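You operate a simulated robot arm through the tools that you are given. There is no shell and no other tool. Be economical: measure what you need, move in short steps, check, and stop when the job is done.

You are at the controls of a simulated robot arm. One attempt, no reset.

Task
Turn the half pallet round and tighten its slack brown wing bolt.
Fine: free the plate lock, wind the red wheel till the plate has made half a turn, lock it again, then tighten the bolt.

It is judged by the outcome, as a careful person would: the job done as asked, and still so three seconds after it is handed in. It fails if anything else is knocked over, pushed out of place, dropped, spilled or broken.

Robot
A 7-joint arm with a fingered hand on a trunk, on a base that drives. Base frame: it is fixed to the floor where the robot stands at the start and does not move with it; the origin is under the middle of the robot, x ahead of it, y to its left, z up; the surface under the hand at the start is at about z = 620. Lengths are in mm, angles in degrees, forces in N, time in s.
With the tool pointing down near the work surface it reaches from about 180 to 640 mm from the robot's upright axis, wherever it stands. Its first joint turns from -115.0 to 115.0 degrees. Places, roughly: brown wing bolt [700, -300, 800]; plate lock lever [400, 0, 700]; turn plate wheel [600, 200, 600]. Payload 3.1 kg.
Tool frame: the origin (TCP) lies between the finger pads and is the grasp point; the fingertips stand 22 mm ahead of it; z points along the fingers, y is the line along which they close. Largest opening 112 mm; the body of the gripper starts 60 mm behind the TCP. The gripper is a hand of 3 fingers: y runs from the thumb to the fingers, the wrist lies at [0, 0, -218] in the tool frame, and closing takes about 1.5 s.
Orientation is that of the tool frame in the base frame, as a unit quaternion [x, y, z, w]. With the fingers straight down and closing along the base's y, the tool's x points along the base's -x, its y along +y and its z along -z.

Tools
- The arm moves only by the tool play_rows. Its argument "targets" is a list of rows, each a list of 2 entries, a list of its own where there are three numbers: the shift along the tool's x, y, z in mm, then the turn, a rotation vector about the tool's x, y, z in degrees. In form: [[[tx, ty, tz], [ax, ay, az]], ...]. A call has 1 to 12 rows; each row shifts and turns the commanded pose from where the row before left it, along the tool's axes as they then stand. "claw" is the opening, from 0 (shut) to 1 (fully open), set as the call begins (left out, the last holds). Each row takes 0.2 s and may step no farther than 50 mm and 8.6 degrees from the row before; otherwise, or with a gripper value out of range, the whole call is refused. A pose out of reach is approached as far as the arm can. The call stops where the force on the tool passes 40 N (or 10 N more than at its start, if that is more) or the arm is blocked; 0.2 s more then pass. The fingers move at their own pace (about 108 mm/s each) and stop on an object; they squeeze with about 33 N. The grip force told is the motor's: it shows also when the fingers shut on nothing. Time passes only in rows, and 0.2 s behind the last, so rows that do not move let the fingers close. The reply holds the time, the measured pose of the TCP, the force on the tool along the base axes, the opening and the grip force, in the units named above and with some noise, with the torque about the TCP (base axes, N m) and any sound that the robot's microphone picked up.
- Cameras (640 x 400 px; columns grow to the right, rows downward): "scene" is now at [15.1, 141.6, 1435.3]; the picture's right is [-0.11, -0.99, 0.00], its down [-0.78, 0.08, -0.61] and it looks along [0.61, -0.07, -0.79] (base axes); focal length 257 px, centre (320, 200). "wrist" rides on the gripper at [66, 3, -80] in the tool frame; the picture's right is [-0.05, 1.00, 0.00], its down [-0.77, -0.04, -0.64] and it looks along [-0.64, -0.03, 0.77] (tool axes); focal length 275 px, centre (320, 200). There is no depth. A picture from a camera that has moved, and an enlarged one, comes with that camera's place and axes in the base frame and with its lens.
- snapshot(camera): a new picture of that camera. It takes no simulated time.
- raise_lower(by): slides the trunk up (or, below 0, down) by that many mm; the arm and the scene camera ride with it, the base frame stays. It gives what a move gives, with no picture.
- drive_base(legs): drives the robot by 1 to 6 legs, each [ahead, left, turn to the left] in mm, mm and degrees, along the robot's own axes; the way and the turn of a leg run together, so that a leg with both is an arc; at most 1500 mm and 180 degrees a leg. The arm and the cameras ride along, it lands a little off, and it stops where it bumps. It gives what a move gives.
- finger_targets(finger1, finger2, thumb_bend): sets how far each is bent, from 0 (flat) to 100 (curled in); at 30 the hand is open as for a grip, at 70 the pads meet at the TCP. One left out holds its place. A second passes; each finger stops where it meets its share of the squeeze, and holds until it gets a number again. A gripper value or a shape takes the hand back. It gives what a move gives, with no picture; readings hold the bend of each and the force on the fingers (four entries, about 0 where the hand has none), thumb and palm.
- hand_shape(shape): the hand has 3 fingers and takes this shape, open, in about a second: jaw (thumb against the fingers, like two jaws); tri (thumb and two fingers); tip (a fingertip pinch); poke (one finger out to press); point (the index stretched); flat (the hand flat); cup (the hand cupped); fist (a fist). The gripper value then closes the fingers along that shape, each until it touches; the sizes above hold for jaw. It gives what a move gives, with no picture.
- head_to(pan, tilt): turns the head with the scene camera to pan (to the left, within 155 degrees either way) and tilt (down, from -29 to 69), counted from straight ahead of the robot. It gives what a move gives.
- zoom(camera, box): a new picture of the part [left, top, right, bottom] of that camera's present view, enlarged. It takes no simulated time.
- hand_in(): hands the job in; it is judged then, once.

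Work in short steps. Places have to be worked out from the pictures, the camera data and where the tool is seen: move nearer, look again, correct. Check each grasp and each placing, and mend what went wrong. You have 120 turns and 82 pictures in all, those below and enlarged ones among them. Open the gripper and draw the arm clear of the work before you hand the job in, unless the task says otherwise; then end with one line.

The tools are called after "Call:" by a JSON object that holds its "op" and its "data". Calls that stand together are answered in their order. play_rows: Moves the arm, as the interface text tells. Its arguments: {"type":"object","properties":{"targets":{"type":"array","items":{"type":"array"}},"claw":{"type":"number"}},"required":["targets"]} The other tools are called the same way: raise_lower (by) slides the trunk up or down; hand_shape (shape) gives the hand a shape; finger_targets (finger1, finger2, thumb_bend) moves the fingers one by one; drive_base (legs) drives the base; head_to (pan, tilt) turns the head that bears the scene camera; snapshot (camera) takes a picture; zoom (camera, box) takes an enlarged picture of a part of a camera's view; hand_in () hands the job in.

At the start:

```text
t: 0.0
ee_pos: [456.4, 216.3, 1060.3]
tool_rot: [0.0, 1.0, 0.001, 0.0]
ft_force: [0.5, -0.4, 0.5]
torque: [-0.02, -0.05, -0.03]
width: 112.1
grasp_force: 0.2
shape: jaw
bend: [30.0, 30.0, 30.0]
finger forces: [0.1, 0.0, 0.0, 0.1, 0.0, 0.1]
trunk travel left (down, up): [-575.0, 415.0]
robot x, y, heading: [-2.1, 1.5, -0.1]
head pan, tilt: [-6.1, 52.1]
```

scene: 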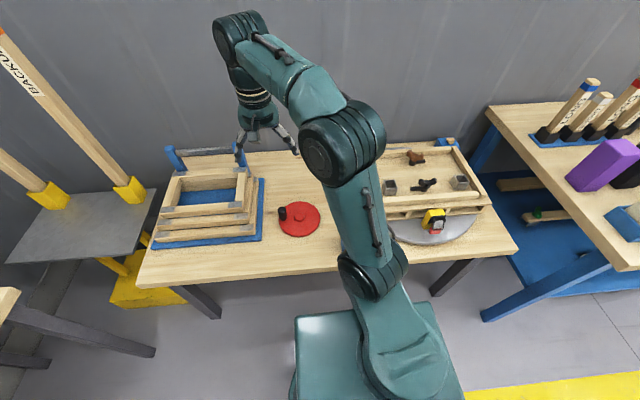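
wrist: 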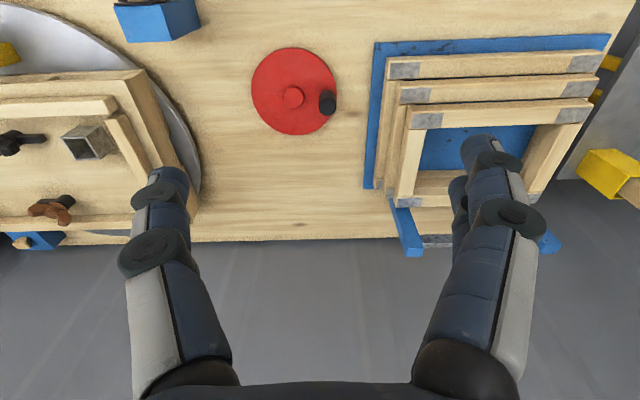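

I'll look closer at the plate, lock and wheel first.

Call:
{"op": "zoom", "data": {"camera": "scene", "box": [360, 120, 520, 260]}}

Call:
{"op": "zoom", "data": {"camera": "wrist", "box": [0, 0, 360, 250]}}

```text
2.86 times, centred on (440, 190) of scene
camera zoom: at [15.1, 141.6, 1435.3], right [-0.11, -0.99, 0.0], down [-0.78, 0.08, -0.61], along [0.61, -0.07, -0.79], focal length 735 px, centre (-23, 229)
```

zoom: 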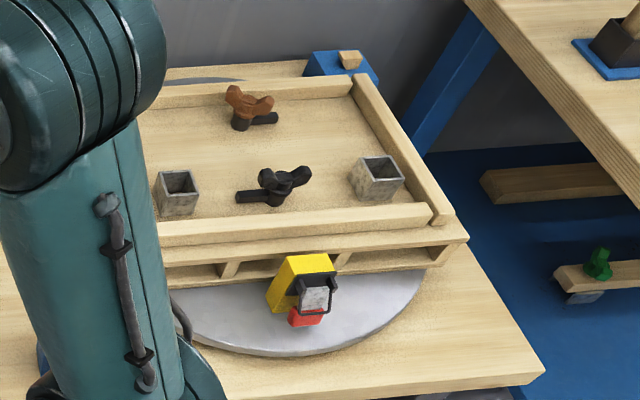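

```text
1.60 times, centred on (180, 125) of wrist
camera zoom: at [391.5, 219.4, 1140.9], right [0.05, 1.0, 0.0], down [0.77, -0.04, 0.64], along [0.64, -0.03, -0.77], focal length 440 px, centre (544, 320)
```

zoom: 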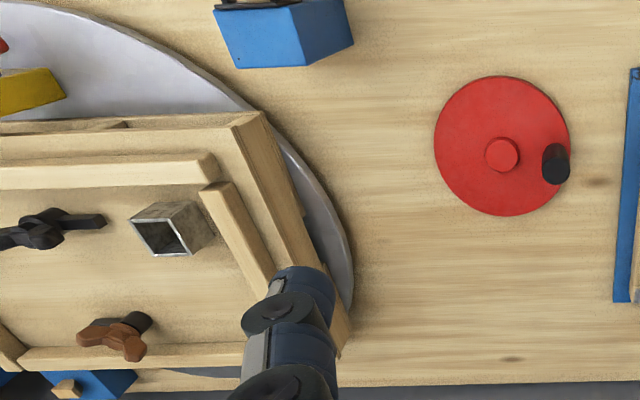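

The blue block near [435,-20] seems to carry the lock lever. I'll bring the wrist camera back over it to look.

Call:
{"op": "play_rows", "data": {"targets": [[[25, -37, 17], [0, 0, 0]], [[25, -37, 17], [0, 0, 0]], [[25, -37, 17], [0, 0, 0]], [[25, -37, 17], [0, 0, 0]], [[25, -37, 17], [0, 0, 0]], [[25, -37, 17], [0, 0, 0]]]}}

Call:
{"op": "snapshot", "data": {"camera": "wrist"}}

Call:
{"op": "snapshot", "data": {"camera": "scene"}}

```text
t: 1.4
ee_pos: [302.0, -5.4, 957.7]
tool_rot: [0.0, 1.0, 0.001, 0.0]
ft_force: [-0.3, -0.2, 0.8]
torque: [0.02, -0.01, 0.01]
width: 111.9
grasp_force: 0.1
shape: jaw
bend: [30.0, 30.0, 30.0]
finger forces: [0.1, 0.1, 0.0, 0.1, 0.0, 0.1]
trunk travel left (down, up): [-575.0, 415.0]
robot x, y, heading: [-0.4, 1.2, -0.2]
head pan, tilt: [-6.1, 52.1]
```

```text
77 pictures are left
camera wrist: at [237.2, -2.2, 1038.0], right [0.05, 1.0, 0.0], down [0.77, -0.04, 0.64], along [0.64, -0.03, -0.77], focal length 275 px, centre (320, 200)
```

wrist: 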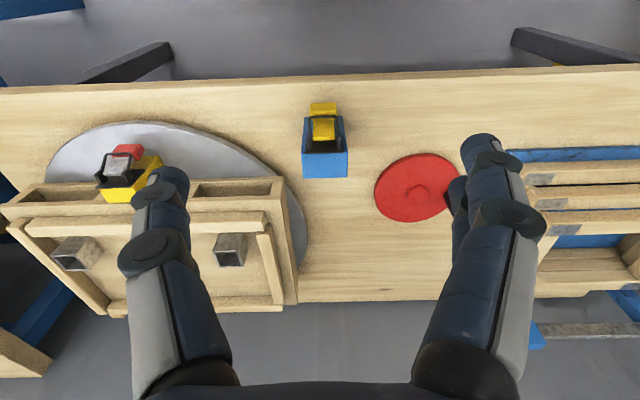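

```text
76 pictures are left
camera scene: at [13.4, 139.9, 1435.5], right [-0.11, -0.99, 0.0], down [-0.78, 0.09, -0.62], along [0.61, -0.07, -0.79], focal length 257 px, centre (320, 200)
```

scene: 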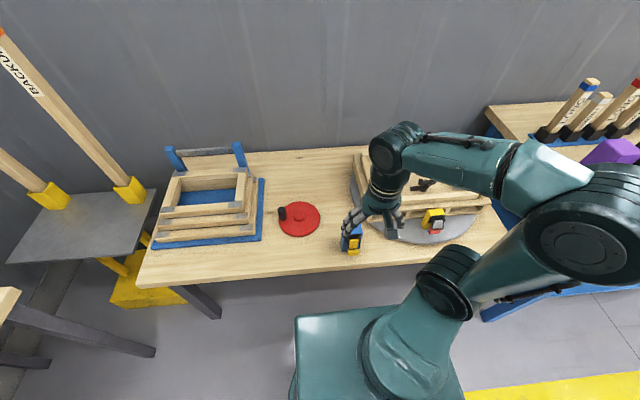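

Call:
{"op": "zoom", "data": {"camera": "wrist", "box": [270, 80, 390, 190]}}

Call:
{"op": "zoom", "data": {"camera": "wrist", "box": [40, 110, 300, 310]}}

Call:
{"op": "zoom", "data": {"camera": "scene", "box": [260, 160, 460, 280]}}

```text
3.64 times, centred on (330, 135) of wrist
camera zoom: at [237.2, -2.2, 1038.0], right [0.05, 1.0, 0.0], down [0.77, -0.04, 0.64], along [0.64, -0.03, -0.77], focal length 1001 px, centre (284, 436)
```

zoom: 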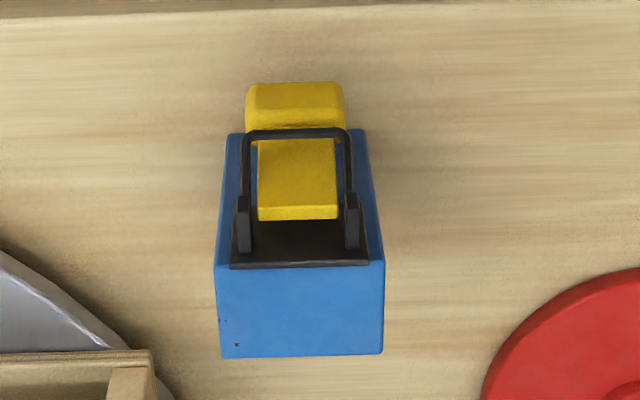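

```text
2.00 times, centred on (170, 210) of wrist
camera zoom: at [237.2, -2.2, 1038.0], right [0.05, 1.0, 0.0], down [0.77, -0.04, 0.64], along [0.64, -0.03, -0.77], focal length 551 px, centre (620, 180)
```

zoom: 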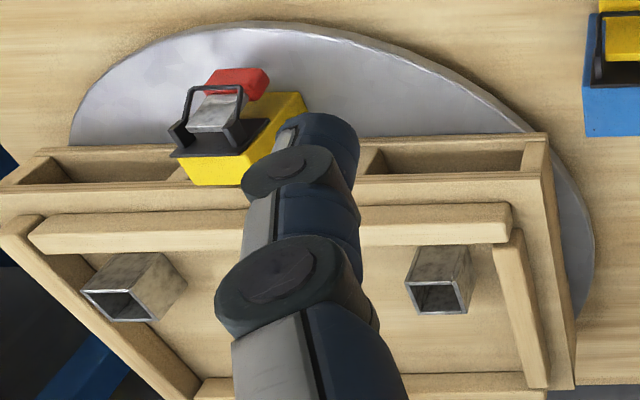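

```text
3.20 times, centred on (360, 220) of scene
camera zoom: at [13.4, 139.9, 1435.5], right [-0.11, -0.99, 0.0], down [-0.78, 0.09, -0.62], along [0.61, -0.07, -0.79], focal length 823 px, centre (192, 136)
```

zoom: 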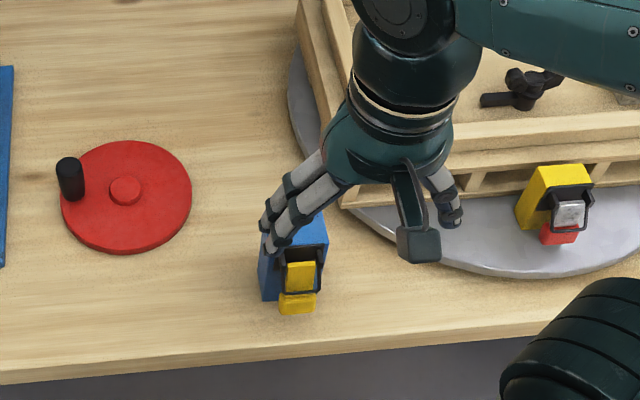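

The lock seems to be a latch on the robot-facing side of the blue block. I'll lower and pitch the hand for a frontal view.

Call:
{"op": "play_rows", "data": {"targets": [[[5, -4, 45], [0, 0, 0]], [[5, -4, 45], [0, 0, 0]], [[5, -4, 45], [0, 0, 0]], [[5, -4, 40], [0, 0, 0]], [[0, 0, 0], [0, -7.5, 0]], [[0, 0, 0], [0, -7.5, 0]], [[0, 0, 0], [0, -7.5, 0]], [[0, 0, 0], [0, -7.5, 0]]]}}

Call:
{"op": "snapshot", "data": {"camera": "wrist"}}

```text
t: 3.2
ee_pos: [286.0, -37.8, 783.7]
tool_rot: [0.003, 0.983, -0.026, 0.183]
ft_force: [-0.2, 0.6, 0.1]
torque: [0.01, -0.05, 0.02]
width: 111.7
grasp_force: 0.2
shape: jaw
bend: [30.0, 30.0, 30.0]
finger forces: [0.0, 0.1, 0.0, 0.0, 0.1, 0.0]
out of reach, approached as far as the arm can: row 7, 8
trunk travel left (down, up): [-575.0, 415.0]
robot x, y, heading: [-1.1, -0.5, 0.1]
head pan, tilt: [-6.1, 52.1]
```

```text
72 pictures are left
camera wrist: at [196.3, -30.4, 832.7], right [0.06, 1.0, -0.03], down [0.49, 0.0, 0.87], along [0.87, -0.07, -0.49], focal length 275 px, centre (320, 200)
```

wrist: 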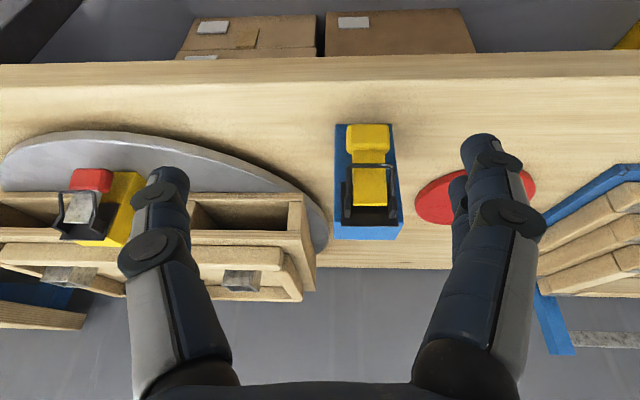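

Call:
{"op": "zoom", "data": {"camera": "wrist", "box": [310, 100, 430, 260]}}

Call:
{"op": "zoom", "data": {"camera": "wrist", "box": [20, 130, 200, 280]}}

```text
2.50 times, centred on (370, 180) of wrist
camera zoom: at [196.3, -30.4, 832.7], right [0.06, 1.0, -0.03], down [0.49, 0.0, 0.87], along [0.87, -0.07, -0.49], focal length 688 px, centre (195, 250)
```

zoom: 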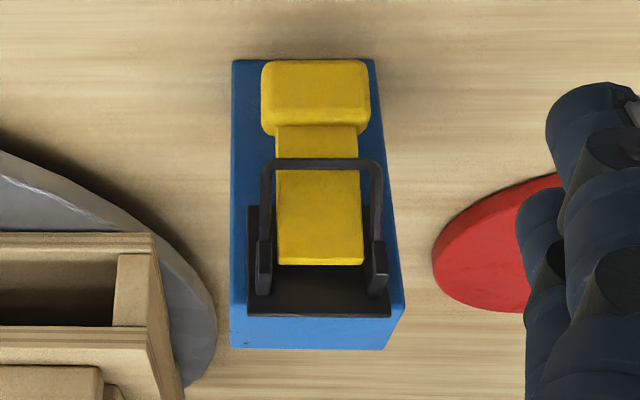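

```text
2.67 times, centred on (110, 205) of wrist
camera zoom: at [196.3, -30.4, 832.7], right [0.06, 1.0, -0.03], down [0.49, 0.0, 0.87], along [0.87, -0.07, -0.49], focal length 734 px, centre (880, 187)
```

zoom: 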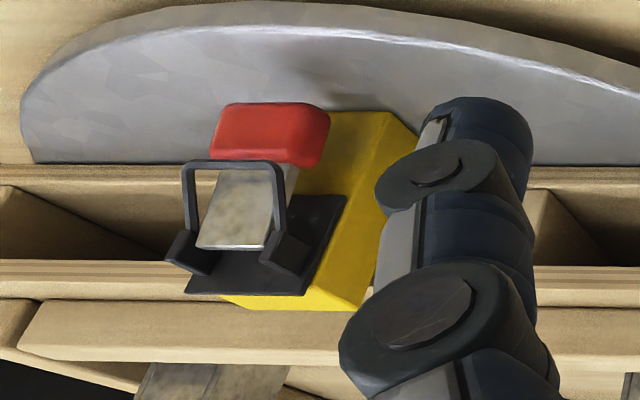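

The lock is a blue post (face at x≈411, top z≈737) with a yellow lever hanging from a pivot near z≈722 and a knob at about [382,-4,660]; a bail bar lies over it. I need room to approach at an angle, so I check behind and then back off a bit.

Call:
{"op": "head_to", "data": {"pan": 150, "tilt": 45}}

Call:
{"op": "snapshot", "data": {"camera": "scene"}}

```text
t: 5.6
ee_pos: [286.2, -37.8, 782.4]
tool_rot: [0.003, 0.983, -0.026, 0.183]
ft_force: [-0.1, 0.6, -0.8]
torque: [0.0, 0.02, 0.01]
width: 111.9
grasp_force: 0.0
shape: jaw
bend: [30.0, 30.0, 30.0]
finger forces: [0.0, 0.1, 0.0, 0.0, 0.0, 0.1]
trunk travel left (down, up): [-575.0, 415.0]
robot x, y, heading: [-0.8, 1.8, 0.1]
head pan, tilt: [150.0, 45.0]
```

```text
69 pictures are left
camera scene: at [-130.0, 190.2, 1445.0], right [0.5, 0.87, 0.0], down [0.61, -0.35, -0.71], along [-0.61, 0.35, -0.71], focal length 257 px, centre (320, 200)
```

scene: 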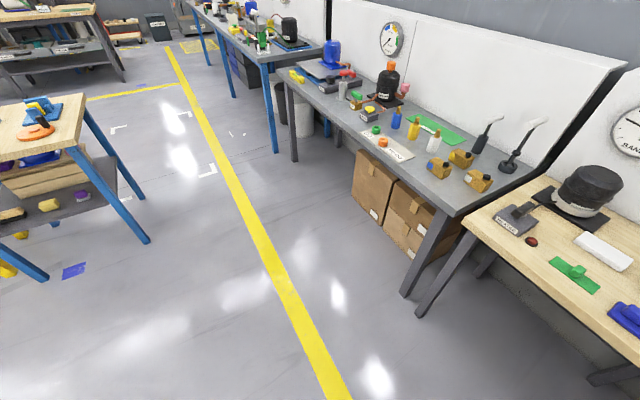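

Behind is clear. I back off 130 mm and turn the head back to the work.

Call:
{"op": "drive_base", "data": {"legs": [[-130, 0, 0]]}}

Call:
{"op": "head_to", "data": {"pan": -10, "tilt": 50}}

```text
t: 6.9
ee_pos: [156.8, -38.3, 783.3]
tool_rot: [0.003, 0.982, -0.026, 0.185]
ft_force: [-0.2, 0.2, 0.3]
torque: [-0.01, 0.0, 0.02]
width: 111.8
grasp_force: 0.2
shape: jaw
bend: [30.0, 30.0, 30.0]
finger forces: [0.1, 0.0, 0.0, 0.1, 0.1, 0.0]
trunk travel left (down, up): [-575.0, 415.0]
robot x, y, heading: [-129.1, 0.1, -0.0]
head pan, tilt: [150.0, 45.0]
```

```text
t: 9.4
ee_pos: [156.9, -37.9, 783.1]
tool_rot: [0.003, 0.983, -0.026, 0.183]
ft_force: [0.1, 0.2, 0.3]
torque: [0.0, -0.02, -0.02]
width: 111.8
grasp_force: 0.0
shape: jaw
bend: [30.0, 30.0, 30.0]
finger forces: [0.1, 0.1, 0.1, 0.0, 0.0, 0.0]
trunk travel left (down, up): [-575.0, 415.0]
robot x, y, heading: [-126.0, 0.3, -0.3]
head pan, tilt: [-10.0, 50.0]
```

Call:
{"op": "play_rows", "data": {"targets": [[[-29, 8, 17], [0, 0, 0]], [[-29, 8, 17], [0, 0, 0]], [[-29, 8, 17], [0, 0, 0]], [[0, 0, 0], [0, -7.5, 0]], [[0, 0, 0], [0, -7.5, 0]], [[0, 0, 0], [0, 0, 0]]], "claw": 0.7}}

Call:
{"op": "snapshot", "data": {"camera": "wrist"}}

```text
t: 10.8
ee_pos: [254.6, -16.0, 765.7]
tool_rot: [-0.001, 0.95, -0.025, 0.311]
ft_force: [-0.1, -0.3, 0.0]
torque: [0.01, 0.01, 0.0]
width: 78.5
grasp_force: 0.0
shape: jaw
bend: [67.0, 67.0, 64.0]
finger forces: [0.0, 0.0, 0.1, 0.0, 0.0, 0.0]
trunk travel left (down, up): [-575.0, 415.0]
robot x, y, heading: [-127.9, -0.2, 0.1]
head pan, tilt: [-10.0, 50.0]
```

```text
68 pictures are left
camera wrist: at [155.3, -9.6, 791.3], right [0.05, 1.0, -0.02], down [0.25, 0.01, 0.97], along [0.97, -0.06, -0.25], focal length 275 px, centre (320, 200)
```

wrist: 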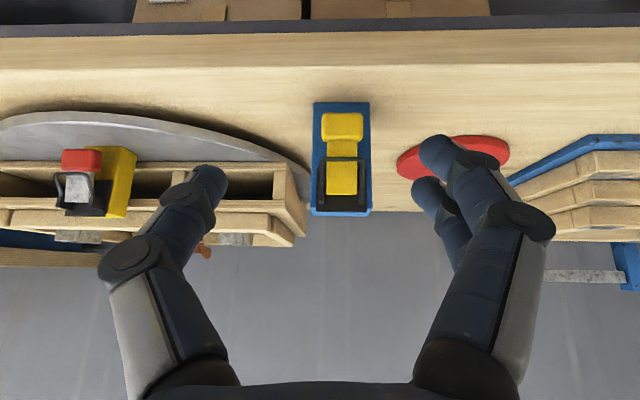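

Call:
{"op": "zoom", "data": {"camera": "wrist", "box": [290, 90, 400, 230]}}

Call:
{"op": "zoom", "data": {"camera": "scene", "box": [270, 100, 470, 260]}}

```text
2.86 times, centred on (345, 160) of wrist
camera zoom: at [155.3, -9.6, 791.3], right [0.05, 1.0, -0.02], down [0.25, 0.01, 0.97], along [0.97, -0.06, -0.25], focal length 786 px, centre (249, 314)
```

zoom: 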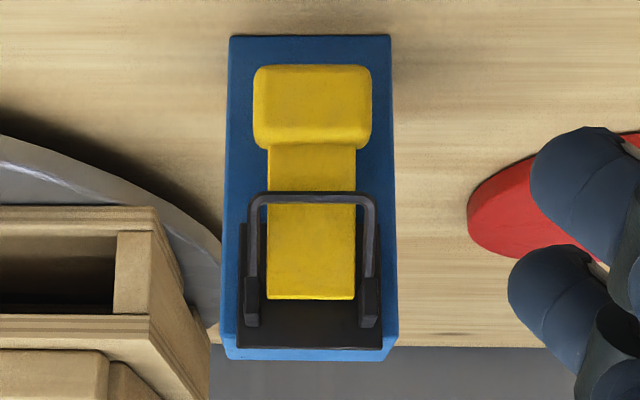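

```text
2.50 times, centred on (370, 180) of scene
camera zoom: at [-114.0, 136.2, 1438.1], right [-0.17, -0.98, 0.0], down [-0.75, 0.13, -0.64], along [0.63, -0.11, -0.77], focal length 643 px, centre (195, 250)
```

zoom: 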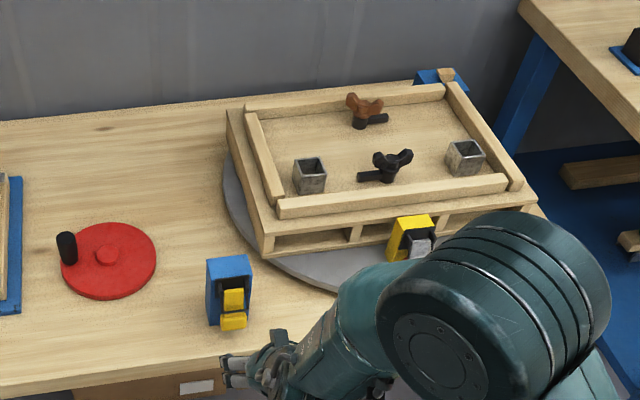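

Knob is at about [382,-5,664], 37 wide, 29 tall. I tilt the hand to 45° and advance along the fingers.

Call:
{"op": "play_rows", "data": {"targets": [[[0, 0, 0], [0, -4.4, 0]], [[0, 0, 0], [0, -4.4, 0]], [[-4, 3, 40], [0, 0, 0]], [[-4, 3, 40], [0, 0, 0]], [[-4, 3, 40], [0, 0, 0]]]}}

Call:
{"op": "snapshot", "data": {"camera": "wrist"}}

```text
t: 12.0
ee_pos: [350.2, -11.4, 687.0]
tool_rot: [-0.004, 0.924, -0.025, 0.381]
ft_force: [0.4, 0.8, 0.4]
torque: [0.0, 0.0, -0.01]
width: 78.9
grasp_force: 0.1
shape: jaw
bend: [67.0, 67.0, 64.0]
finger forces: [0.0, 0.0, 0.0, 0.1, 0.1, 0.0]
trunk travel left (down, up): [-575.0, 415.0]
robot x, y, heading: [-129.3, -2.2, 0.3]
head pan, tilt: [-10.0, 50.0]
```

```text
65 pictures are left
camera wrist: at [247.3, -6.3, 696.8], right [0.05, 1.0, -0.02], down [0.1, 0.01, 1.0], along [0.99, -0.05, -0.1], focal length 275 px, centre (320, 200)
```

wrist: 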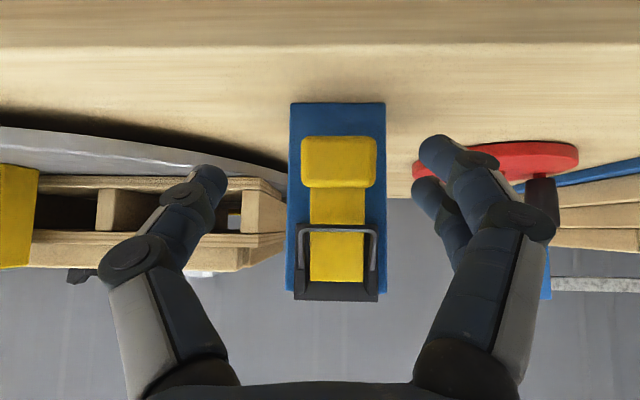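

Knob confirmed at [382,-4,664]. I advance to it and close.

Call:
{"op": "play_rows", "data": {"targets": [[[-3, 4, 20], [0, 0, 0]], [[-3, 3, 19], [0, 0, 0]]]}}

Call:
{"op": "play_rows", "data": {"targets": [[[0, 0, 0], [0, 0, 0]], [[0, 0, 0], [0, 0, 0]], [[0, 0, 0], [0, 0, 0]], [[0, 0, 0], [0, 0, 0]], [[0, 0, 0], [0, 0, 0]]], "claw": 0.15}}

Call:
{"op": "snapshot", "data": {"camera": "wrist"}}

```text
t: 12.6
ee_pos: [381.1, -6.5, 663.2]
tool_rot: [-0.004, 0.924, -0.025, 0.382]
ft_force: [-0.8, -0.5, 0.7]
torque: [-0.02, 0.03, 0.0]
width: 78.6
grasp_force: 0.0
shape: jaw
bend: [67.0, 67.0, 64.0]
finger forces: [0.0, 0.0, 0.0, 0.0, 0.0, 0.0]
trunk travel left (down, up): [-575.0, 415.0]
robot x, y, heading: [-131.5, -0.0, 0.1]
head pan, tilt: [-10.0, 50.0]
```

```text
t: 13.8
ee_pos: [382.6, -7.9, 662.4]
tool_rot: [-0.002, 0.924, -0.027, 0.381]
ft_force: [-1.2, -0.3, -10.0]
torque: [-0.4, 0.09, -0.02]
width: 24.1
grasp_force: 33.0
shape: jaw
bend: [74.0, 74.0, 71.0]
finger forces: [17.3, 12.7, 0.0, 0.0, 27.9, 0.0]
trunk travel left (down, up): [-575.0, 415.0]
robot x, y, heading: [-128.5, 3.1, -0.3]
head pan, tilt: [-10.0, 50.0]
```

```text
64 pictures are left
camera wrist: at [279.2, -1.8, 672.4], right [0.05, 1.0, -0.02], down [0.1, 0.01, 0.99], along [0.99, -0.05, -0.1], focal length 275 px, centre (320, 200)
```

wrist: 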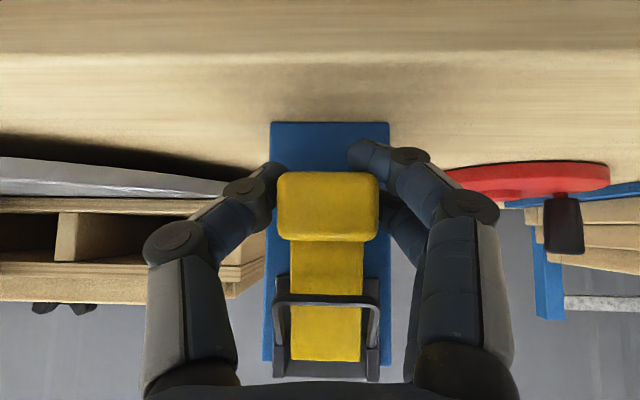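

Gripped. I pull the knob gently outward along its arc and feel the force.

Call:
{"op": "play_rows", "data": {"targets": [[[5, 0, -4], [0, 3, 0]], [[5, 0, -4], [0, 3, 0]], [[5, 0, -4], [0, 3, 0]]]}}

Call:
{"op": "snapshot", "data": {"camera": "wrist"}}

```text
t: 14.6
ee_pos: [362.8, -9.7, 662.6]
tool_rot: [0.001, 0.951, -0.026, 0.309]
ft_force: [5.2, -7.4, 8.8]
torque: [-0.3, -0.03, 0.03]
width: 21.4
grasp_force: 33.5
shape: jaw
bend: [77.0, 76.0, 75.0]
finger forces: [10.3, 12.9, 0.0, 0.0, 27.4, 0.1]
trunk travel left (down, up): [-575.0, 415.0]
robot x, y, heading: [-134.8, -1.2, -0.2]
head pan, tilt: [-10.0, 50.0]
```

```text
63 pictures are left
camera wrist: at [262.5, -1.9, 688.9], right [0.06, 1.0, -0.02], down [0.25, 0.01, 0.97], along [0.97, -0.06, -0.25], focal length 275 px, centre (320, 200)
```

wrist: 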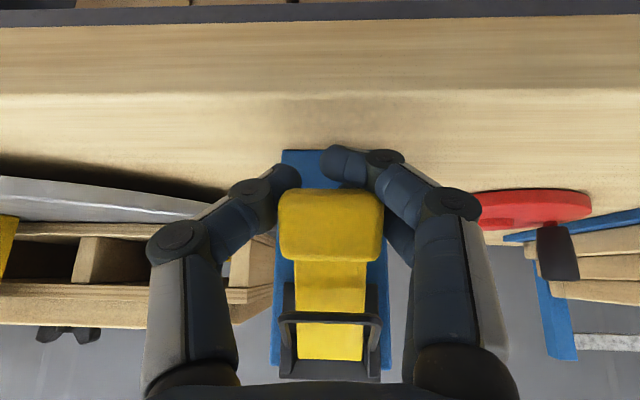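

The lever follows freely (knob out by ~18 mm). I continue along the arc.

Call:
{"op": "play_rows", "data": {"targets": [[[2.6, 0, -9.7], [0, 6.5, 0]], [[2.3, 0, -9.7], [0, 6.5, 0]], [[2, 0, -9.8], [0, 6.5, 0]], [[1.8, 0, -9.9], [0, 6.5, 0]]]}}

Call:
{"op": "snapshot", "data": {"camera": "wrist"}}

```text
t: 15.6
ee_pos: [334.9, -6.6, 692.7]
tool_rot: [0.006, 0.996, -0.025, 0.082]
ft_force: [-27.6, -11.9, -18.8]
torque: [-0.42, 0.17, 0.54]
width: 20.2
grasp_force: 33.1
shape: jaw
bend: [77.0, 75.0, 75.0]
finger forces: [26.1, 16.7, 0.0, 0.1, 30.6, 0.0]
trunk travel left (down, up): [-575.0, 415.0]
robot x, y, heading: [-131.9, 2.4, -0.1]
head pan, tilt: [-10.0, 50.0]
```

```text
62 pictures are left
camera wrist: at [257.0, 1.1, 760.8], right [0.06, 1.0, -0.04], down [0.66, -0.01, 0.75], along [0.75, -0.07, -0.65], focal length 275 px, centre (320, 200)
```

wrist: 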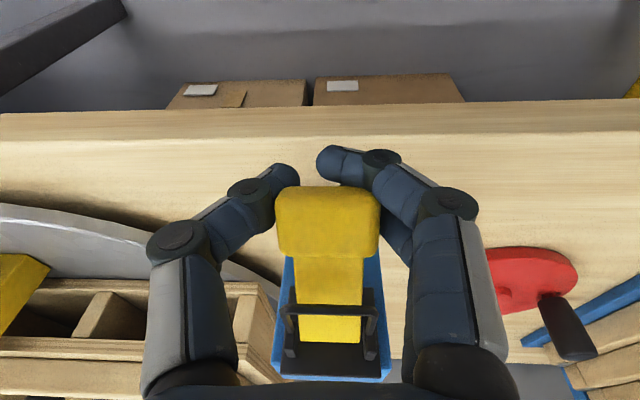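

Lever is now about 70° up; side load suggests I'm pressing slightly inward. I continue upward with a bit of outward relief.

Call:
{"op": "play_rows", "data": {"targets": [[[5, 0, -8], [0, 6.5, 0]], [[3, 0, -10], [0, 6.5, 0]], [[0, 0, -10], [0, 6.5, 0]]]}}

Call:
{"op": "snapshot", "data": {"camera": "wrist"}}

Call:
{"op": "zoom", "data": {"camera": "scene", "box": [270, 140, 430, 260]}}

```text
t: 16.3
ee_pos: [329.4, -9.7, 699.5]
tool_rot: [0.005, 0.999, -0.037, 0.04]
ft_force: [-13.0, 2.1, -5.8]
torque: [-0.1, -0.02, 0.55]
width: 18.7
grasp_force: 33.3
shape: jaw
bend: [78.0, 76.0, 74.0]
finger forces: [19.0, 15.8, 0.1, 0.0, 27.3, 0.0]
out of reach, approached as far as the arm can: row 1, 2, 3
trunk travel left (down, up): [-575.0, 415.0]
robot x, y, heading: [-129.9, -0.1, 0.1]
head pan, tilt: [-10.0, 50.0]
stopped in row 3: the force on the tool passed its limit at 51 N (the readings are from after the stop); the commanded pose is now the measured one
```

```text
61 pictures are left
camera wrist: at [259.8, 1.0, 772.8], right [0.06, 1.0, -0.07], down [0.72, 0.01, 0.7], along [0.69, -0.09, -0.71], focal length 275 px, centre (320, 200)
```

wrist: 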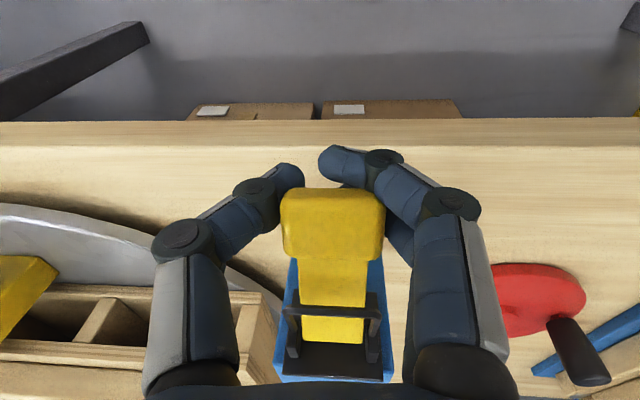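

```text
3.33 times, centred on (350, 200) of scene
camera zoom: at [-113.8, 136.1, 1438.4], right [-0.17, -0.98, 0.0], down [-0.75, 0.13, -0.64], along [0.63, -0.11, -0.77], focal length 857 px, centre (220, 200)
```

zoom: 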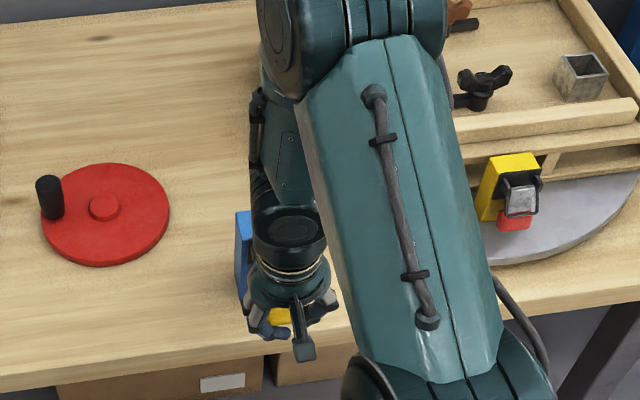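

The arm hit a wrist limit at this tilt. I release and check whether the lever stays.

Call:
{"op": "play_rows", "data": {"targets": [[[0, 0, 0], [0, 0, 0]], [[0, 0, 0], [0, 0, 0]], [[0, 0, -20], [0, 0, 0]], [[0, 0, -30], [0, 0, 0]]], "claw": 0.75}}

Call:
{"op": "snapshot", "data": {"camera": "wrist"}}

```text
t: 17.3
ee_pos: [327.9, -4.6, 748.4]
tool_rot: [0.004, 0.998, -0.037, 0.043]
ft_force: [0.6, 0.6, -0.1]
torque: [0.02, -0.03, 0.01]
width: 83.6
grasp_force: 0.1
shape: jaw
bend: [64.0, 64.0, 60.0]
finger forces: [0.1, 0.0, 0.0, 0.1, 0.0, 0.0]
trunk travel left (down, up): [-575.0, 415.0]
robot x, y, heading: [-129.9, 2.5, 0.5]
head pan, tilt: [-10.0, 50.0]
```

```text
59 pictures are left
camera wrist: at [255.9, 4.6, 821.4], right [0.06, 1.0, -0.07], down [0.71, 0.01, 0.7], along [0.7, -0.09, -0.71], focal length 275 px, centre (320, 200)
```

wrist: 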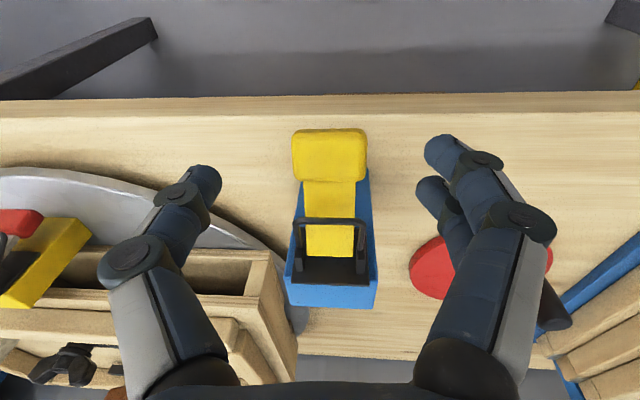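

The lever stays at about 78°. I regrip it with the hand tilted forward so that I can raise it further to its stop.

Call:
{"op": "play_rows", "data": {"targets": [[[0, 0, 0], [0, -7.6, 0]], [[0, 0, 0], [0, -7.6, 0]], [[0, 0, 0], [0, -7.6, 0]], [[0, 0, 0], [0, -7.6, 0]], [[8, 1, 20], [0, 0, 0]], [[8, 0, 20], [0, 0, 0]]]}}

Call:
{"op": "play_rows", "data": {"targets": [[[0, 0, 0], [0, 0, 0]], [[0, 0, 0], [0, 0, 0]], [[0, 0, 0], [0, 0, 0]], [[0, 0, 0], [0, 0, 0]], [[0, 0, 0], [0, 0, 0]]], "claw": 0.15}}

Call:
{"op": "snapshot", "data": {"camera": "wrist"}}

```text
t: 18.7
ee_pos: [357.8, 2.5, 704.8]
tool_rot: [0.0, 0.975, -0.046, 0.22]
ft_force: [-0.4, 0.6, -0.2]
torque: [0.0, -0.02, -0.02]
width: 83.9
grasp_force: 0.1
shape: jaw
bend: [64.0, 64.0, 60.0]
finger forces: [0.0, 0.0, 0.0, 0.0, 0.0, 0.1]
out of reach, approached as far as the arm can: row 1, 2, 3, 4
trunk travel left (down, up): [-575.0, 415.0]
robot x, y, heading: [-128.4, -0.1, 0.3]
head pan, tilt: [-10.0, 50.0]
```

```text
t: 19.9
ee_pos: [357.7, 1.2, 705.0]
tool_rot: [0.0, 0.975, -0.046, 0.219]
ft_force: [3.5, -7.2, 1.4]
torque: [-0.05, 0.0, 0.08]
width: 19.4
grasp_force: 0.0
shape: jaw
bend: [73.0, 73.0, 70.0]
finger forces: [0.1, 0.0, 0.0, 0.0, 6.5, 0.0]
trunk travel left (down, up): [-575.0, 415.0]
robot x, y, heading: [-127.1, 0.1, 0.0]
head pan, tilt: [-10.0, 50.0]
```

```text
58 pictures are left
camera wrist: at [263.8, 11.4, 748.2], right [0.06, 1.0, -0.07], down [0.42, 0.04, 0.9], along [0.9, -0.09, -0.42], focal length 275 px, centre (320, 200)
```

wrist: 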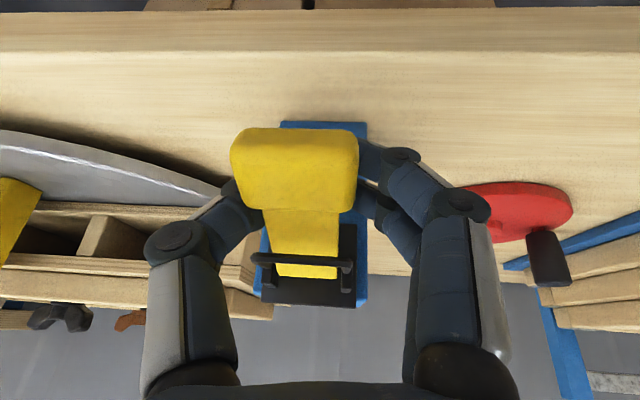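

Fingers are around the stem just behind the knob. I lift gently straight up.

Call:
{"op": "play_rows", "data": {"targets": [[[-3, 0, -7.5], [0, 0, 0]], [[-3.5, 0, -7.5], [0, 0, 0]], [[-4, 0, -7], [0, 0, 0]]], "claw": 0.0}}

Call:
{"op": "snapshot", "data": {"camera": "wrist"}}

```text
t: 20.7
ee_pos: [353.9, 1.6, 719.0]
tool_rot: [0.002, 0.977, -0.046, 0.209]
ft_force: [9.8, -5.9, -29.0]
torque: [0.16, 0.13, 0.21]
width: 6.7
grasp_force: 33.3
shape: jaw
bend: [71.0, 65.0, 79.0]
finger forces: [17.2, 17.4, 0.0, 0.1, 42.6, 0.0]
trunk travel left (down, up): [-575.0, 415.0]
robot x, y, heading: [-129.8, -2.5, 0.1]
head pan, tilt: [-10.0, 50.0]
stopped in row 3: the force on the tool passed its limit at 48 N (the readings are from after the stop); the commanded pose is now the measured one
```

```text
57 pictures are left
camera wrist: at [262.6, 12.0, 764.6], right [0.07, 1.0, -0.07], down [0.44, 0.03, 0.9], along [0.89, -0.09, -0.44], focal length 275 px, centre (320, 200)
```

wrist: 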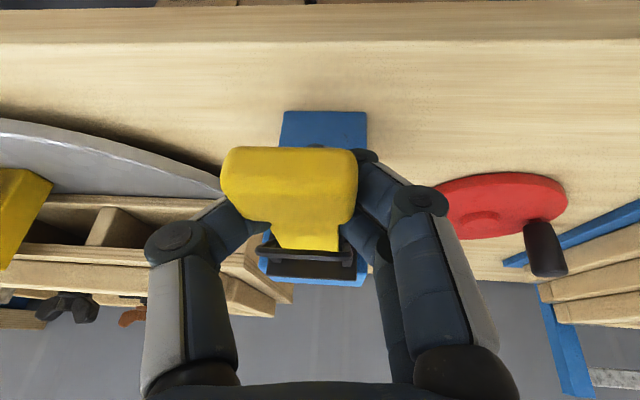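

The lever now points ~93° (horizontal) and stops firmly. I release, back off and look.

Call:
{"op": "play_rows", "data": {"targets": [[[0, 0, 0], [0, 0, 0]], [[0, 0, 0], [0, 0, 0]], [[0, 0, 0], [0, 0, 0]], [[0, 0, 0], [0, 0, 0]], [[-8, 0, -35], [0, 0, 0]], [[-8, 0, -35], [0, 0, 0]]], "claw": 0.8}}

Call:
{"op": "snapshot", "data": {"camera": "wrist"}}

```text
t: 22.1
ee_pos: [338.5, 9.7, 794.1]
tool_rot: [0.002, 0.976, -0.046, 0.212]
ft_force: [-0.7, 0.0, -0.2]
torque: [0.05, -0.01, 0.01]
width: 89.4
grasp_force: 0.0
shape: jaw
bend: [59.0, 59.0, 55.0]
finger forces: [0.0, 0.1, 0.0, 0.1, 0.0, 0.1]
trunk travel left (down, up): [-575.0, 415.0]
robot x, y, heading: [-125.6, -5.4, -0.0]
head pan, tilt: [-10.0, 50.0]
```

```text
56 pictures are left
camera wrist: at [246.1, 19.4, 839.1], right [0.06, 1.0, -0.07], down [0.44, 0.03, 0.9], along [0.9, -0.09, -0.43], focal length 275 px, centre (320, 200)
```

wrist: 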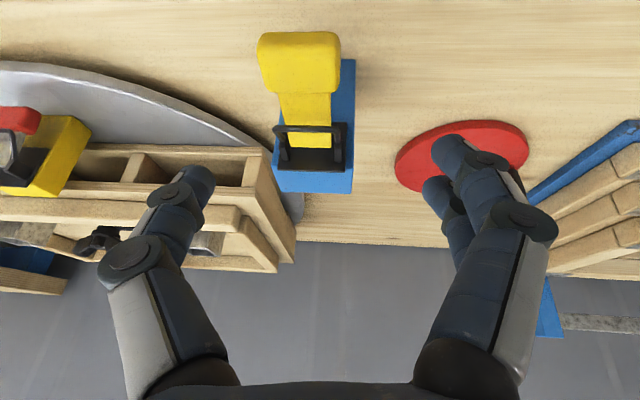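

Lever stays horizontal, out of the way. Next the wheel: hub ≈[552,160], crank handle ≈[555,220], z 640–690. I straighten the hand, raise, and drive left then ahead so the wheel is in reach.

Call:
{"op": "play_rows", "data": {"targets": [[[-10, 0, -40], [0, 0, 0]], [[-10, 0, -40], [0, 8, 0]], [[0, 0, 0], [0, 8, 0]], [[0, 0, 0], [0, 8, 0]]], "claw": 0.6}}

Call:
{"op": "drive_base", "data": {"legs": [[0, 150, 0], [130, 0, 0]]}}

Call:
{"op": "snapshot", "data": {"camera": "wrist"}}

Call:
{"op": "snapshot", "data": {"camera": "scene"}}

```text
t: 23.1
ee_pos: [331.0, -1.3, 858.4]
tool_rot: [0.025, 0.996, -0.081, 0.041]
ft_force: [-1.4, 0.6, 0.4]
torque: [0.0, -0.03, 0.01]
width: 67.5
grasp_force: 0.0
shape: jaw
bend: [71.0, 71.0, 71.0]
finger forces: [0.0, 0.0, 0.1, 0.1, 0.0, 0.0]
out of reach, approached as far as the arm can: row 2
trunk travel left (down, up): [-575.0, 415.0]
robot x, y, heading: [-132.9, -0.3, -0.2]
head pan, tilt: [-10.0, 50.0]
```

```text
t: 25.4
ee_pos: [463.0, 149.1, 858.5]
tool_rot: [0.027, 0.995, -0.082, 0.042]
ft_force: [0.3, -0.9, 0.2]
torque: [0.01, 0.01, 0.0]
width: 67.6
grasp_force: 0.0
shape: jaw
bend: [71.0, 71.0, 71.0]
finger forces: [0.0, 0.1, 0.0, 0.0, 0.1, 0.0]
trunk travel left (down, up): [-575.0, 415.0]
robot x, y, heading: [-0.9, 153.9, -0.3]
head pan, tilt: [-10.0, 50.0]
```

```text
55 pictures are left
camera wrist: at [391.3, 168.0, 930.6], right [0.11, 0.98, -0.16], down [0.72, 0.03, 0.7], along [0.69, -0.19, -0.7], focal length 275 px, centre (320, 200)
```

wrist: 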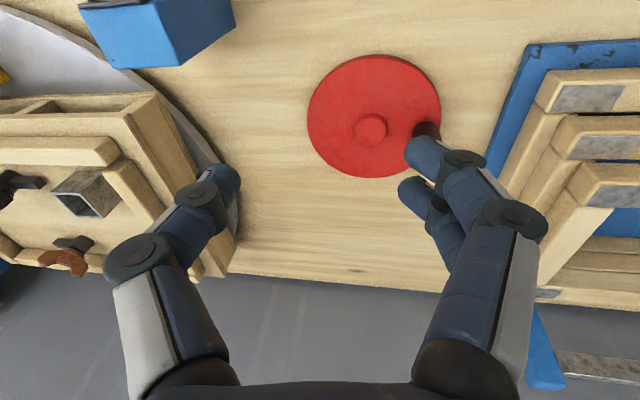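

```text
54 pictures are left
camera scene: at [18.9, 286.8, 1438.0], right [-0.17, -0.98, 0.0], down [-0.76, 0.13, -0.64], along [0.63, -0.11, -0.77], focal length 257 px, centre (320, 200)
```

scene: 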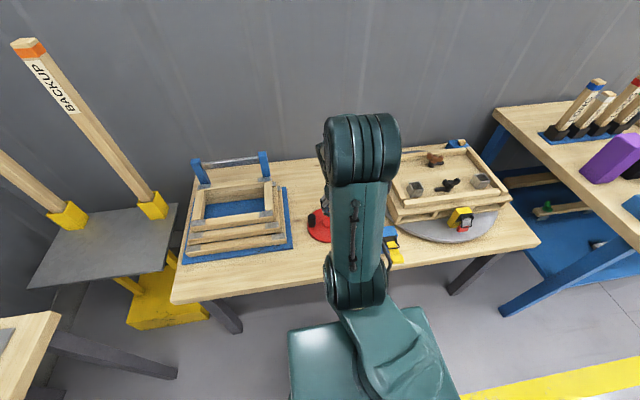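

I level the hand and move to a hover above the crank handle.

Call:
{"op": "play_rows", "data": {"targets": [[[0, 0, 0], [-4.7, 2.4, -1.5]], [[0, 0, 0], [-4.7, 2.4, -1.5]], [[-22.5, 17.5, 29], [0, 0, 0]], [[-22.5, 17.5, 29], [0, 0, 0]], [[-22.5, 17.5, 29], [0, 0, 0]], [[-22.5, 17.5, 29], [0, 0, 0]]]}}

Call:
{"op": "snapshot", "data": {"camera": "wrist"}}

```text
t: 26.8
ee_pos: [551.2, 217.3, 741.4]
tool_rot: [0.0, 1.0, 0.001, 0.0]
ft_force: [0.7, 0.1, 0.1]
torque: [-0.04, 0.03, 0.0]
width: 67.4
grasp_force: 0.1
shape: jaw
bend: [71.0, 71.0, 71.0]
finger forces: [0.0, 0.1, 0.0, 0.0, 0.0, 0.1]
trunk travel left (down, up): [-575.0, 415.0]
robot x, y, heading: [2.4, 149.6, 0.2]
head pan, tilt: [-10.0, 50.0]
```

```text
53 pictures are left
camera wrist: at [486.4, 221.0, 822.2], right [0.05, 1.0, 0.0], down [0.77, -0.04, 0.64], along [0.63, -0.03, -0.77], focal length 275 px, centre (320, 200)
```

wrist: 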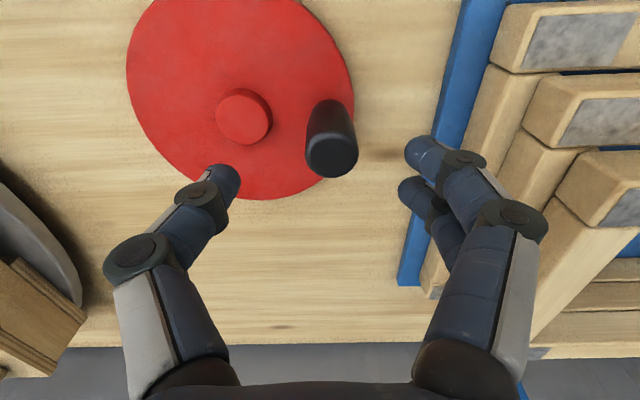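

Handle axis is at about [557,225]. I narrow the grip, descend on it and close.

Call:
{"op": "play_rows", "data": {"targets": [[[-3, 4, 15], [0, 0, 0]], [[-3, 4, 25], [0, 0, 0]], [[0, 0, 25], [0, 0, 0]]], "claw": 0.5}}

Call:
{"op": "play_rows", "data": {"targets": [[[0, 0, 0], [0, 0, 0]], [[0, 0, 0], [0, 0, 0]], [[0, 0, 0], [0, 0, 0]], [[0, 0, 0], [0, 0, 0]], [[0, 0, 0], [0, 0, 0]]], "claw": 0.05}}

Call:
{"op": "snapshot", "data": {"camera": "wrist"}}

```text
t: 27.6
ee_pos: [556.9, 226.9, 677.6]
tool_rot: [0.001, 1.0, -0.001, 0.0]
ft_force: [0.1, -0.2, 0.4]
torque: [0.01, -0.03, -0.01]
width: 56.6
grasp_force: 0.1
shape: jaw
bend: [72.0, 72.0, 70.0]
finger forces: [0.0, 0.0, 0.1, 0.0, 0.1, 0.0]
trunk travel left (down, up): [-575.0, 415.0]
robot x, y, heading: [-1.5, 148.6, -0.1]
head pan, tilt: [-10.0, 50.0]
```

```text
t: 28.8
ee_pos: [557.0, 225.2, 677.6]
tool_rot: [0.001, 1.0, 0.001, 0.0]
ft_force: [-1.4, -5.6, -4.6]
torque: [-0.09, -0.01, -0.02]
width: 17.0
grasp_force: 33.4
shape: jaw
bend: [72.0, 73.0, 70.0]
finger forces: [10.8, 16.0, 0.0, 0.1, 28.6, 0.0]
trunk travel left (down, up): [-575.0, 415.0]
robot x, y, heading: [-0.1, 148.2, -0.3]
head pan, tilt: [-10.0, 50.0]
```

```text
52 pictures are left
camera wrist: at [491.4, 228.7, 757.8], right [0.05, 1.0, 0.0], down [0.77, -0.04, 0.64], along [0.63, -0.03, -0.77], focal length 275 px, centre (320, 200)
```

wrist: 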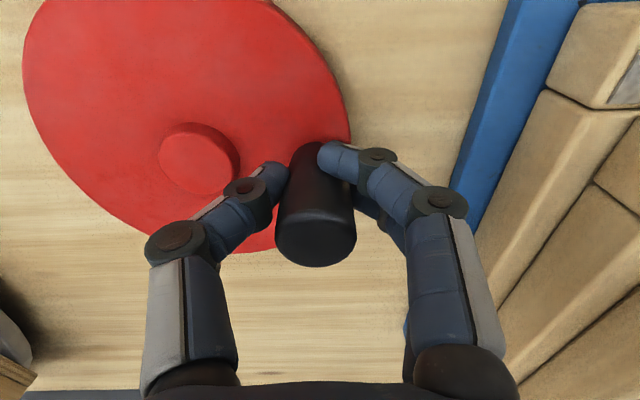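

Gripped well. I try 30° counter-clockwise around the hub (≈[555,168], r≈57) and watch the force.

Call:
{"op": "play_rows", "data": {"targets": [[[10, -1, 0], [0, 0, 0]], [[9.6, -2.5, 0], [0, 0, 0]], [[9, -4.2, 0], [0, 0, 0]]]}}

Call:
{"op": "snapshot", "data": {"camera": "scene"}}

```text
t: 29.6
ee_pos: [528.4, 219.0, 677.0]
tool_rot: [0.0, 1.0, 0.001, 0.0]
ft_force: [-1.8, 1.9, -5.1]
torque: [0.05, 0.01, 0.01]
width: 16.4
grasp_force: 32.9
shape: jaw
bend: [72.0, 72.0, 70.0]
finger forces: [16.1, 19.0, 0.1, 0.0, 25.4, 0.1]
trunk travel left (down, up): [-575.0, 415.0]
robot x, y, heading: [-2.7, 150.8, 0.0]
head pan, tilt: [-10.0, 50.0]
```

```text
51 pictures are left
camera scene: at [17.5, 287.0, 1438.0], right [-0.17, -0.98, 0.0], down [-0.75, 0.13, -0.64], along [0.63, -0.11, -0.77], focal length 257 px, centre (320, 200)
```

scene: 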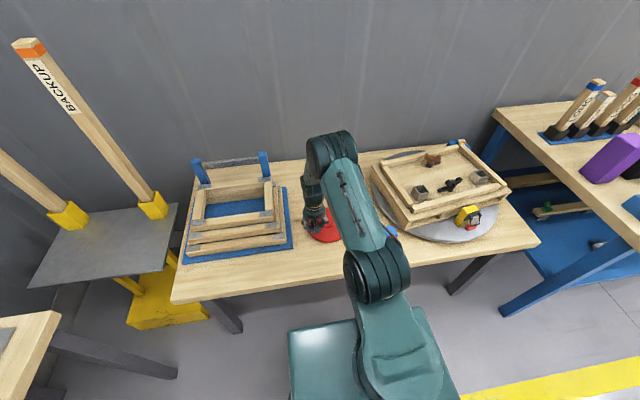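

The plate turns with the wheel and force is low, so it's unlocked. I keep winding counter-clockwise.

Call:
{"op": "play_rows", "data": {"targets": [[[15.2, -12.8, 0], [0, 0, 0]], [[9.9, -17.1, 0], [0, 0, 0]], [[3.4, -19.5, 0], [0, 0, 0]], [[-3.4, -19.5, 0], [0, 0, 0]], [[-9.9, -17.1, 0], [0, 0, 0]], [[-15.2, -12.8, 0], [0, 0, 0]]]}}

Call:
{"op": "zoom", "data": {"camera": "scene", "box": [330, 120, 530, 260]}}

Call:
{"op": "snapshot", "data": {"camera": "wrist"}}

```text
t: 30.6
ee_pos: [494.8, 151.2, 677.0]
tool_rot: [0.001, 1.0, 0.0, -0.013]
ft_force: [-11.3, -3.7, 9.4]
torque: [0.06, -0.08, 0.0]
width: 14.5
grasp_force: 33.4
shape: jaw
bend: [75.0, 72.0, 71.0]
finger forces: [16.7, 20.9, 0.1, 0.0, 29.3, 0.1]
trunk travel left (down, up): [-575.0, 415.0]
robot x, y, heading: [-0.3, 154.3, -0.2]
head pan, tilt: [-10.0, 50.0]
stopped in row 4: the force on the tool passed its limit at 42 N (the readings are from after the stop); the commanded pose is now the measured one
```

```text
2.86 times, centred on (430, 190) of scene
camera zoom: at [14.9, 284.9, 1438.7], right [-0.18, -0.98, 0.0], down [-0.75, 0.14, -0.64], along [0.63, -0.11, -0.77], focal length 735 px, centre (6, 229)
```

zoom: 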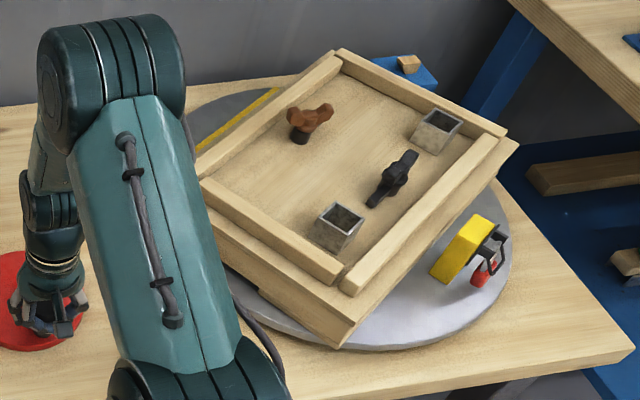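

```text
49 pictures are left
camera wrist: at [430.2, 154.5, 758.4], right [0.05, 1.0, 0.0], down [0.79, -0.04, 0.62], along [0.62, -0.03, -0.79], focal length 275 px, centre (320, 200)
```

wrist: 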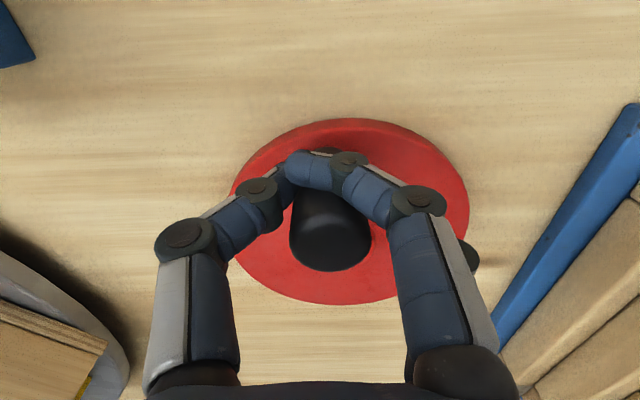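

The stop was from my radius being a bit small; fitting the measured points gives hub (555,164), r≈61, and the plate has turned about 40°. I continue with the corrected circle.

Call:
{"op": "play_rows", "data": {"targets": [[[-7.4, -17.7, 0], [0, 0, 0]], [[-13.6, -16.2, 0], [0, 0, 0]], [[-18.3, -10.6, 0], [0, 0, 0]], [[-20.9, -3.7, 0], [0, 0, 0]]]}}

```text
t: 31.6
ee_pos: [559.1, 103.8, 675.3]
tool_rot: [0.001, 1.0, -0.001, -0.007]
ft_force: [4.1, -8.8, 8.5]
torque: [-0.11, -0.08, -0.09]
width: 15.2
grasp_force: 32.5
shape: jaw
bend: [75.0, 72.0, 72.0]
finger forces: [0.0, 17.1, 0.0, 0.1, 28.6, 0.1]
trunk travel left (down, up): [-575.0, 415.0]
robot x, y, heading: [0.4, 150.9, -0.1]
head pan, tilt: [-10.0, 50.0]
```

Call:
{"op": "play_rows", "data": {"targets": [[[-20, 3.7, 0], [0, 0, 0]], [[-18, 10.6, 0], [0, 0, 0]], [[-13.6, 16.2, 0], [0, 0, 0]], [[-7.3, 19.9, 0], [0, 0, 0]]]}}

Call:
{"op": "zoom", "data": {"camera": "scene", "box": [300, 120, 530, 280]}}

```text
t: 32.6
ee_pos: [611.5, 156.3, 675.1]
tool_rot: [0.0, 1.0, -0.001, -0.011]
ft_force: [-14.6, 2.2, 14.6]
torque: [0.23, 0.0, 0.09]
width: 15.4
grasp_force: 33.2
shape: jaw
bend: [76.0, 72.0, 72.0]
finger forces: [1.9, 21.8, 0.0, 0.1, 30.5, 0.0]
trunk travel left (down, up): [-575.0, 415.0]
robot x, y, heading: [3.7, 152.6, -0.2]
head pan, tilt: [-10.0, 50.0]
```

```text
2.50 times, centred on (415, 200) of scene
camera zoom: at [11.6, 287.9, 1438.1], right [-0.17, -0.98, 0.0], down [-0.75, 0.13, -0.65], along [0.64, -0.11, -0.76], focal length 643 px, centre (82, 200)
```

zoom: 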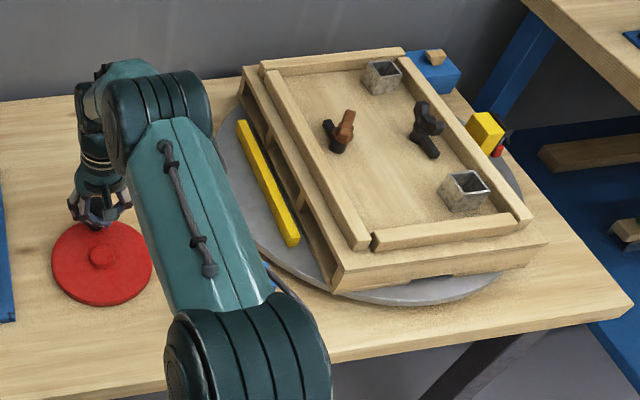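

About 90° of plate for ~270° of wheel: ratio 1:3, so 1.5 wheel turns in all. I continue.

Call:
{"op": "play_rows", "data": {"targets": [[[1.5, 20, 0], [0, 0, 0]], [[7.2, 19.8, 0], [0, 0, 0]], [[13.5, 16, 0], [0, 0, 0]], [[18.2, 10.6, 0], [0, 0, 0]], [[20.7, 3.6, 0], [0, 0, 0]]]}}

Call:
{"op": "snapshot", "data": {"camera": "wrist"}}

```text
t: 33.8
ee_pos: [553.9, 222.7, 675.8]
tool_rot: [0.001, 1.0, 0.002, -0.009]
ft_force: [-2.2, -13.6, 6.5]
torque: [-0.13, -0.03, -0.13]
width: 15.8
grasp_force: 32.7
shape: jaw
bend: [76.0, 73.0, 72.0]
finger forces: [0.1, 17.5, 0.0, 0.0, 35.3, 0.0]
trunk travel left (down, up): [-575.0, 415.0]
robot x, y, heading: [2.0, 151.8, -0.0]
head pan, tilt: [-10.0, 50.0]
```

```text
47 pictures are left
camera wrist: at [490.1, 225.8, 756.4], right [0.05, 1.0, 0.0], down [0.78, -0.04, 0.62], along [0.62, -0.03, -0.78], focal length 275 px, centre (320, 200)
```

wrist: 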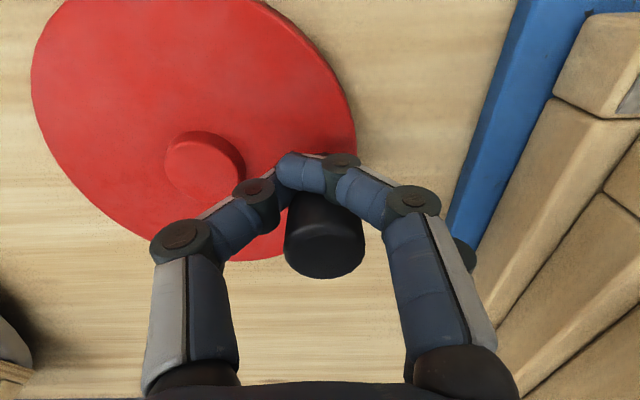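

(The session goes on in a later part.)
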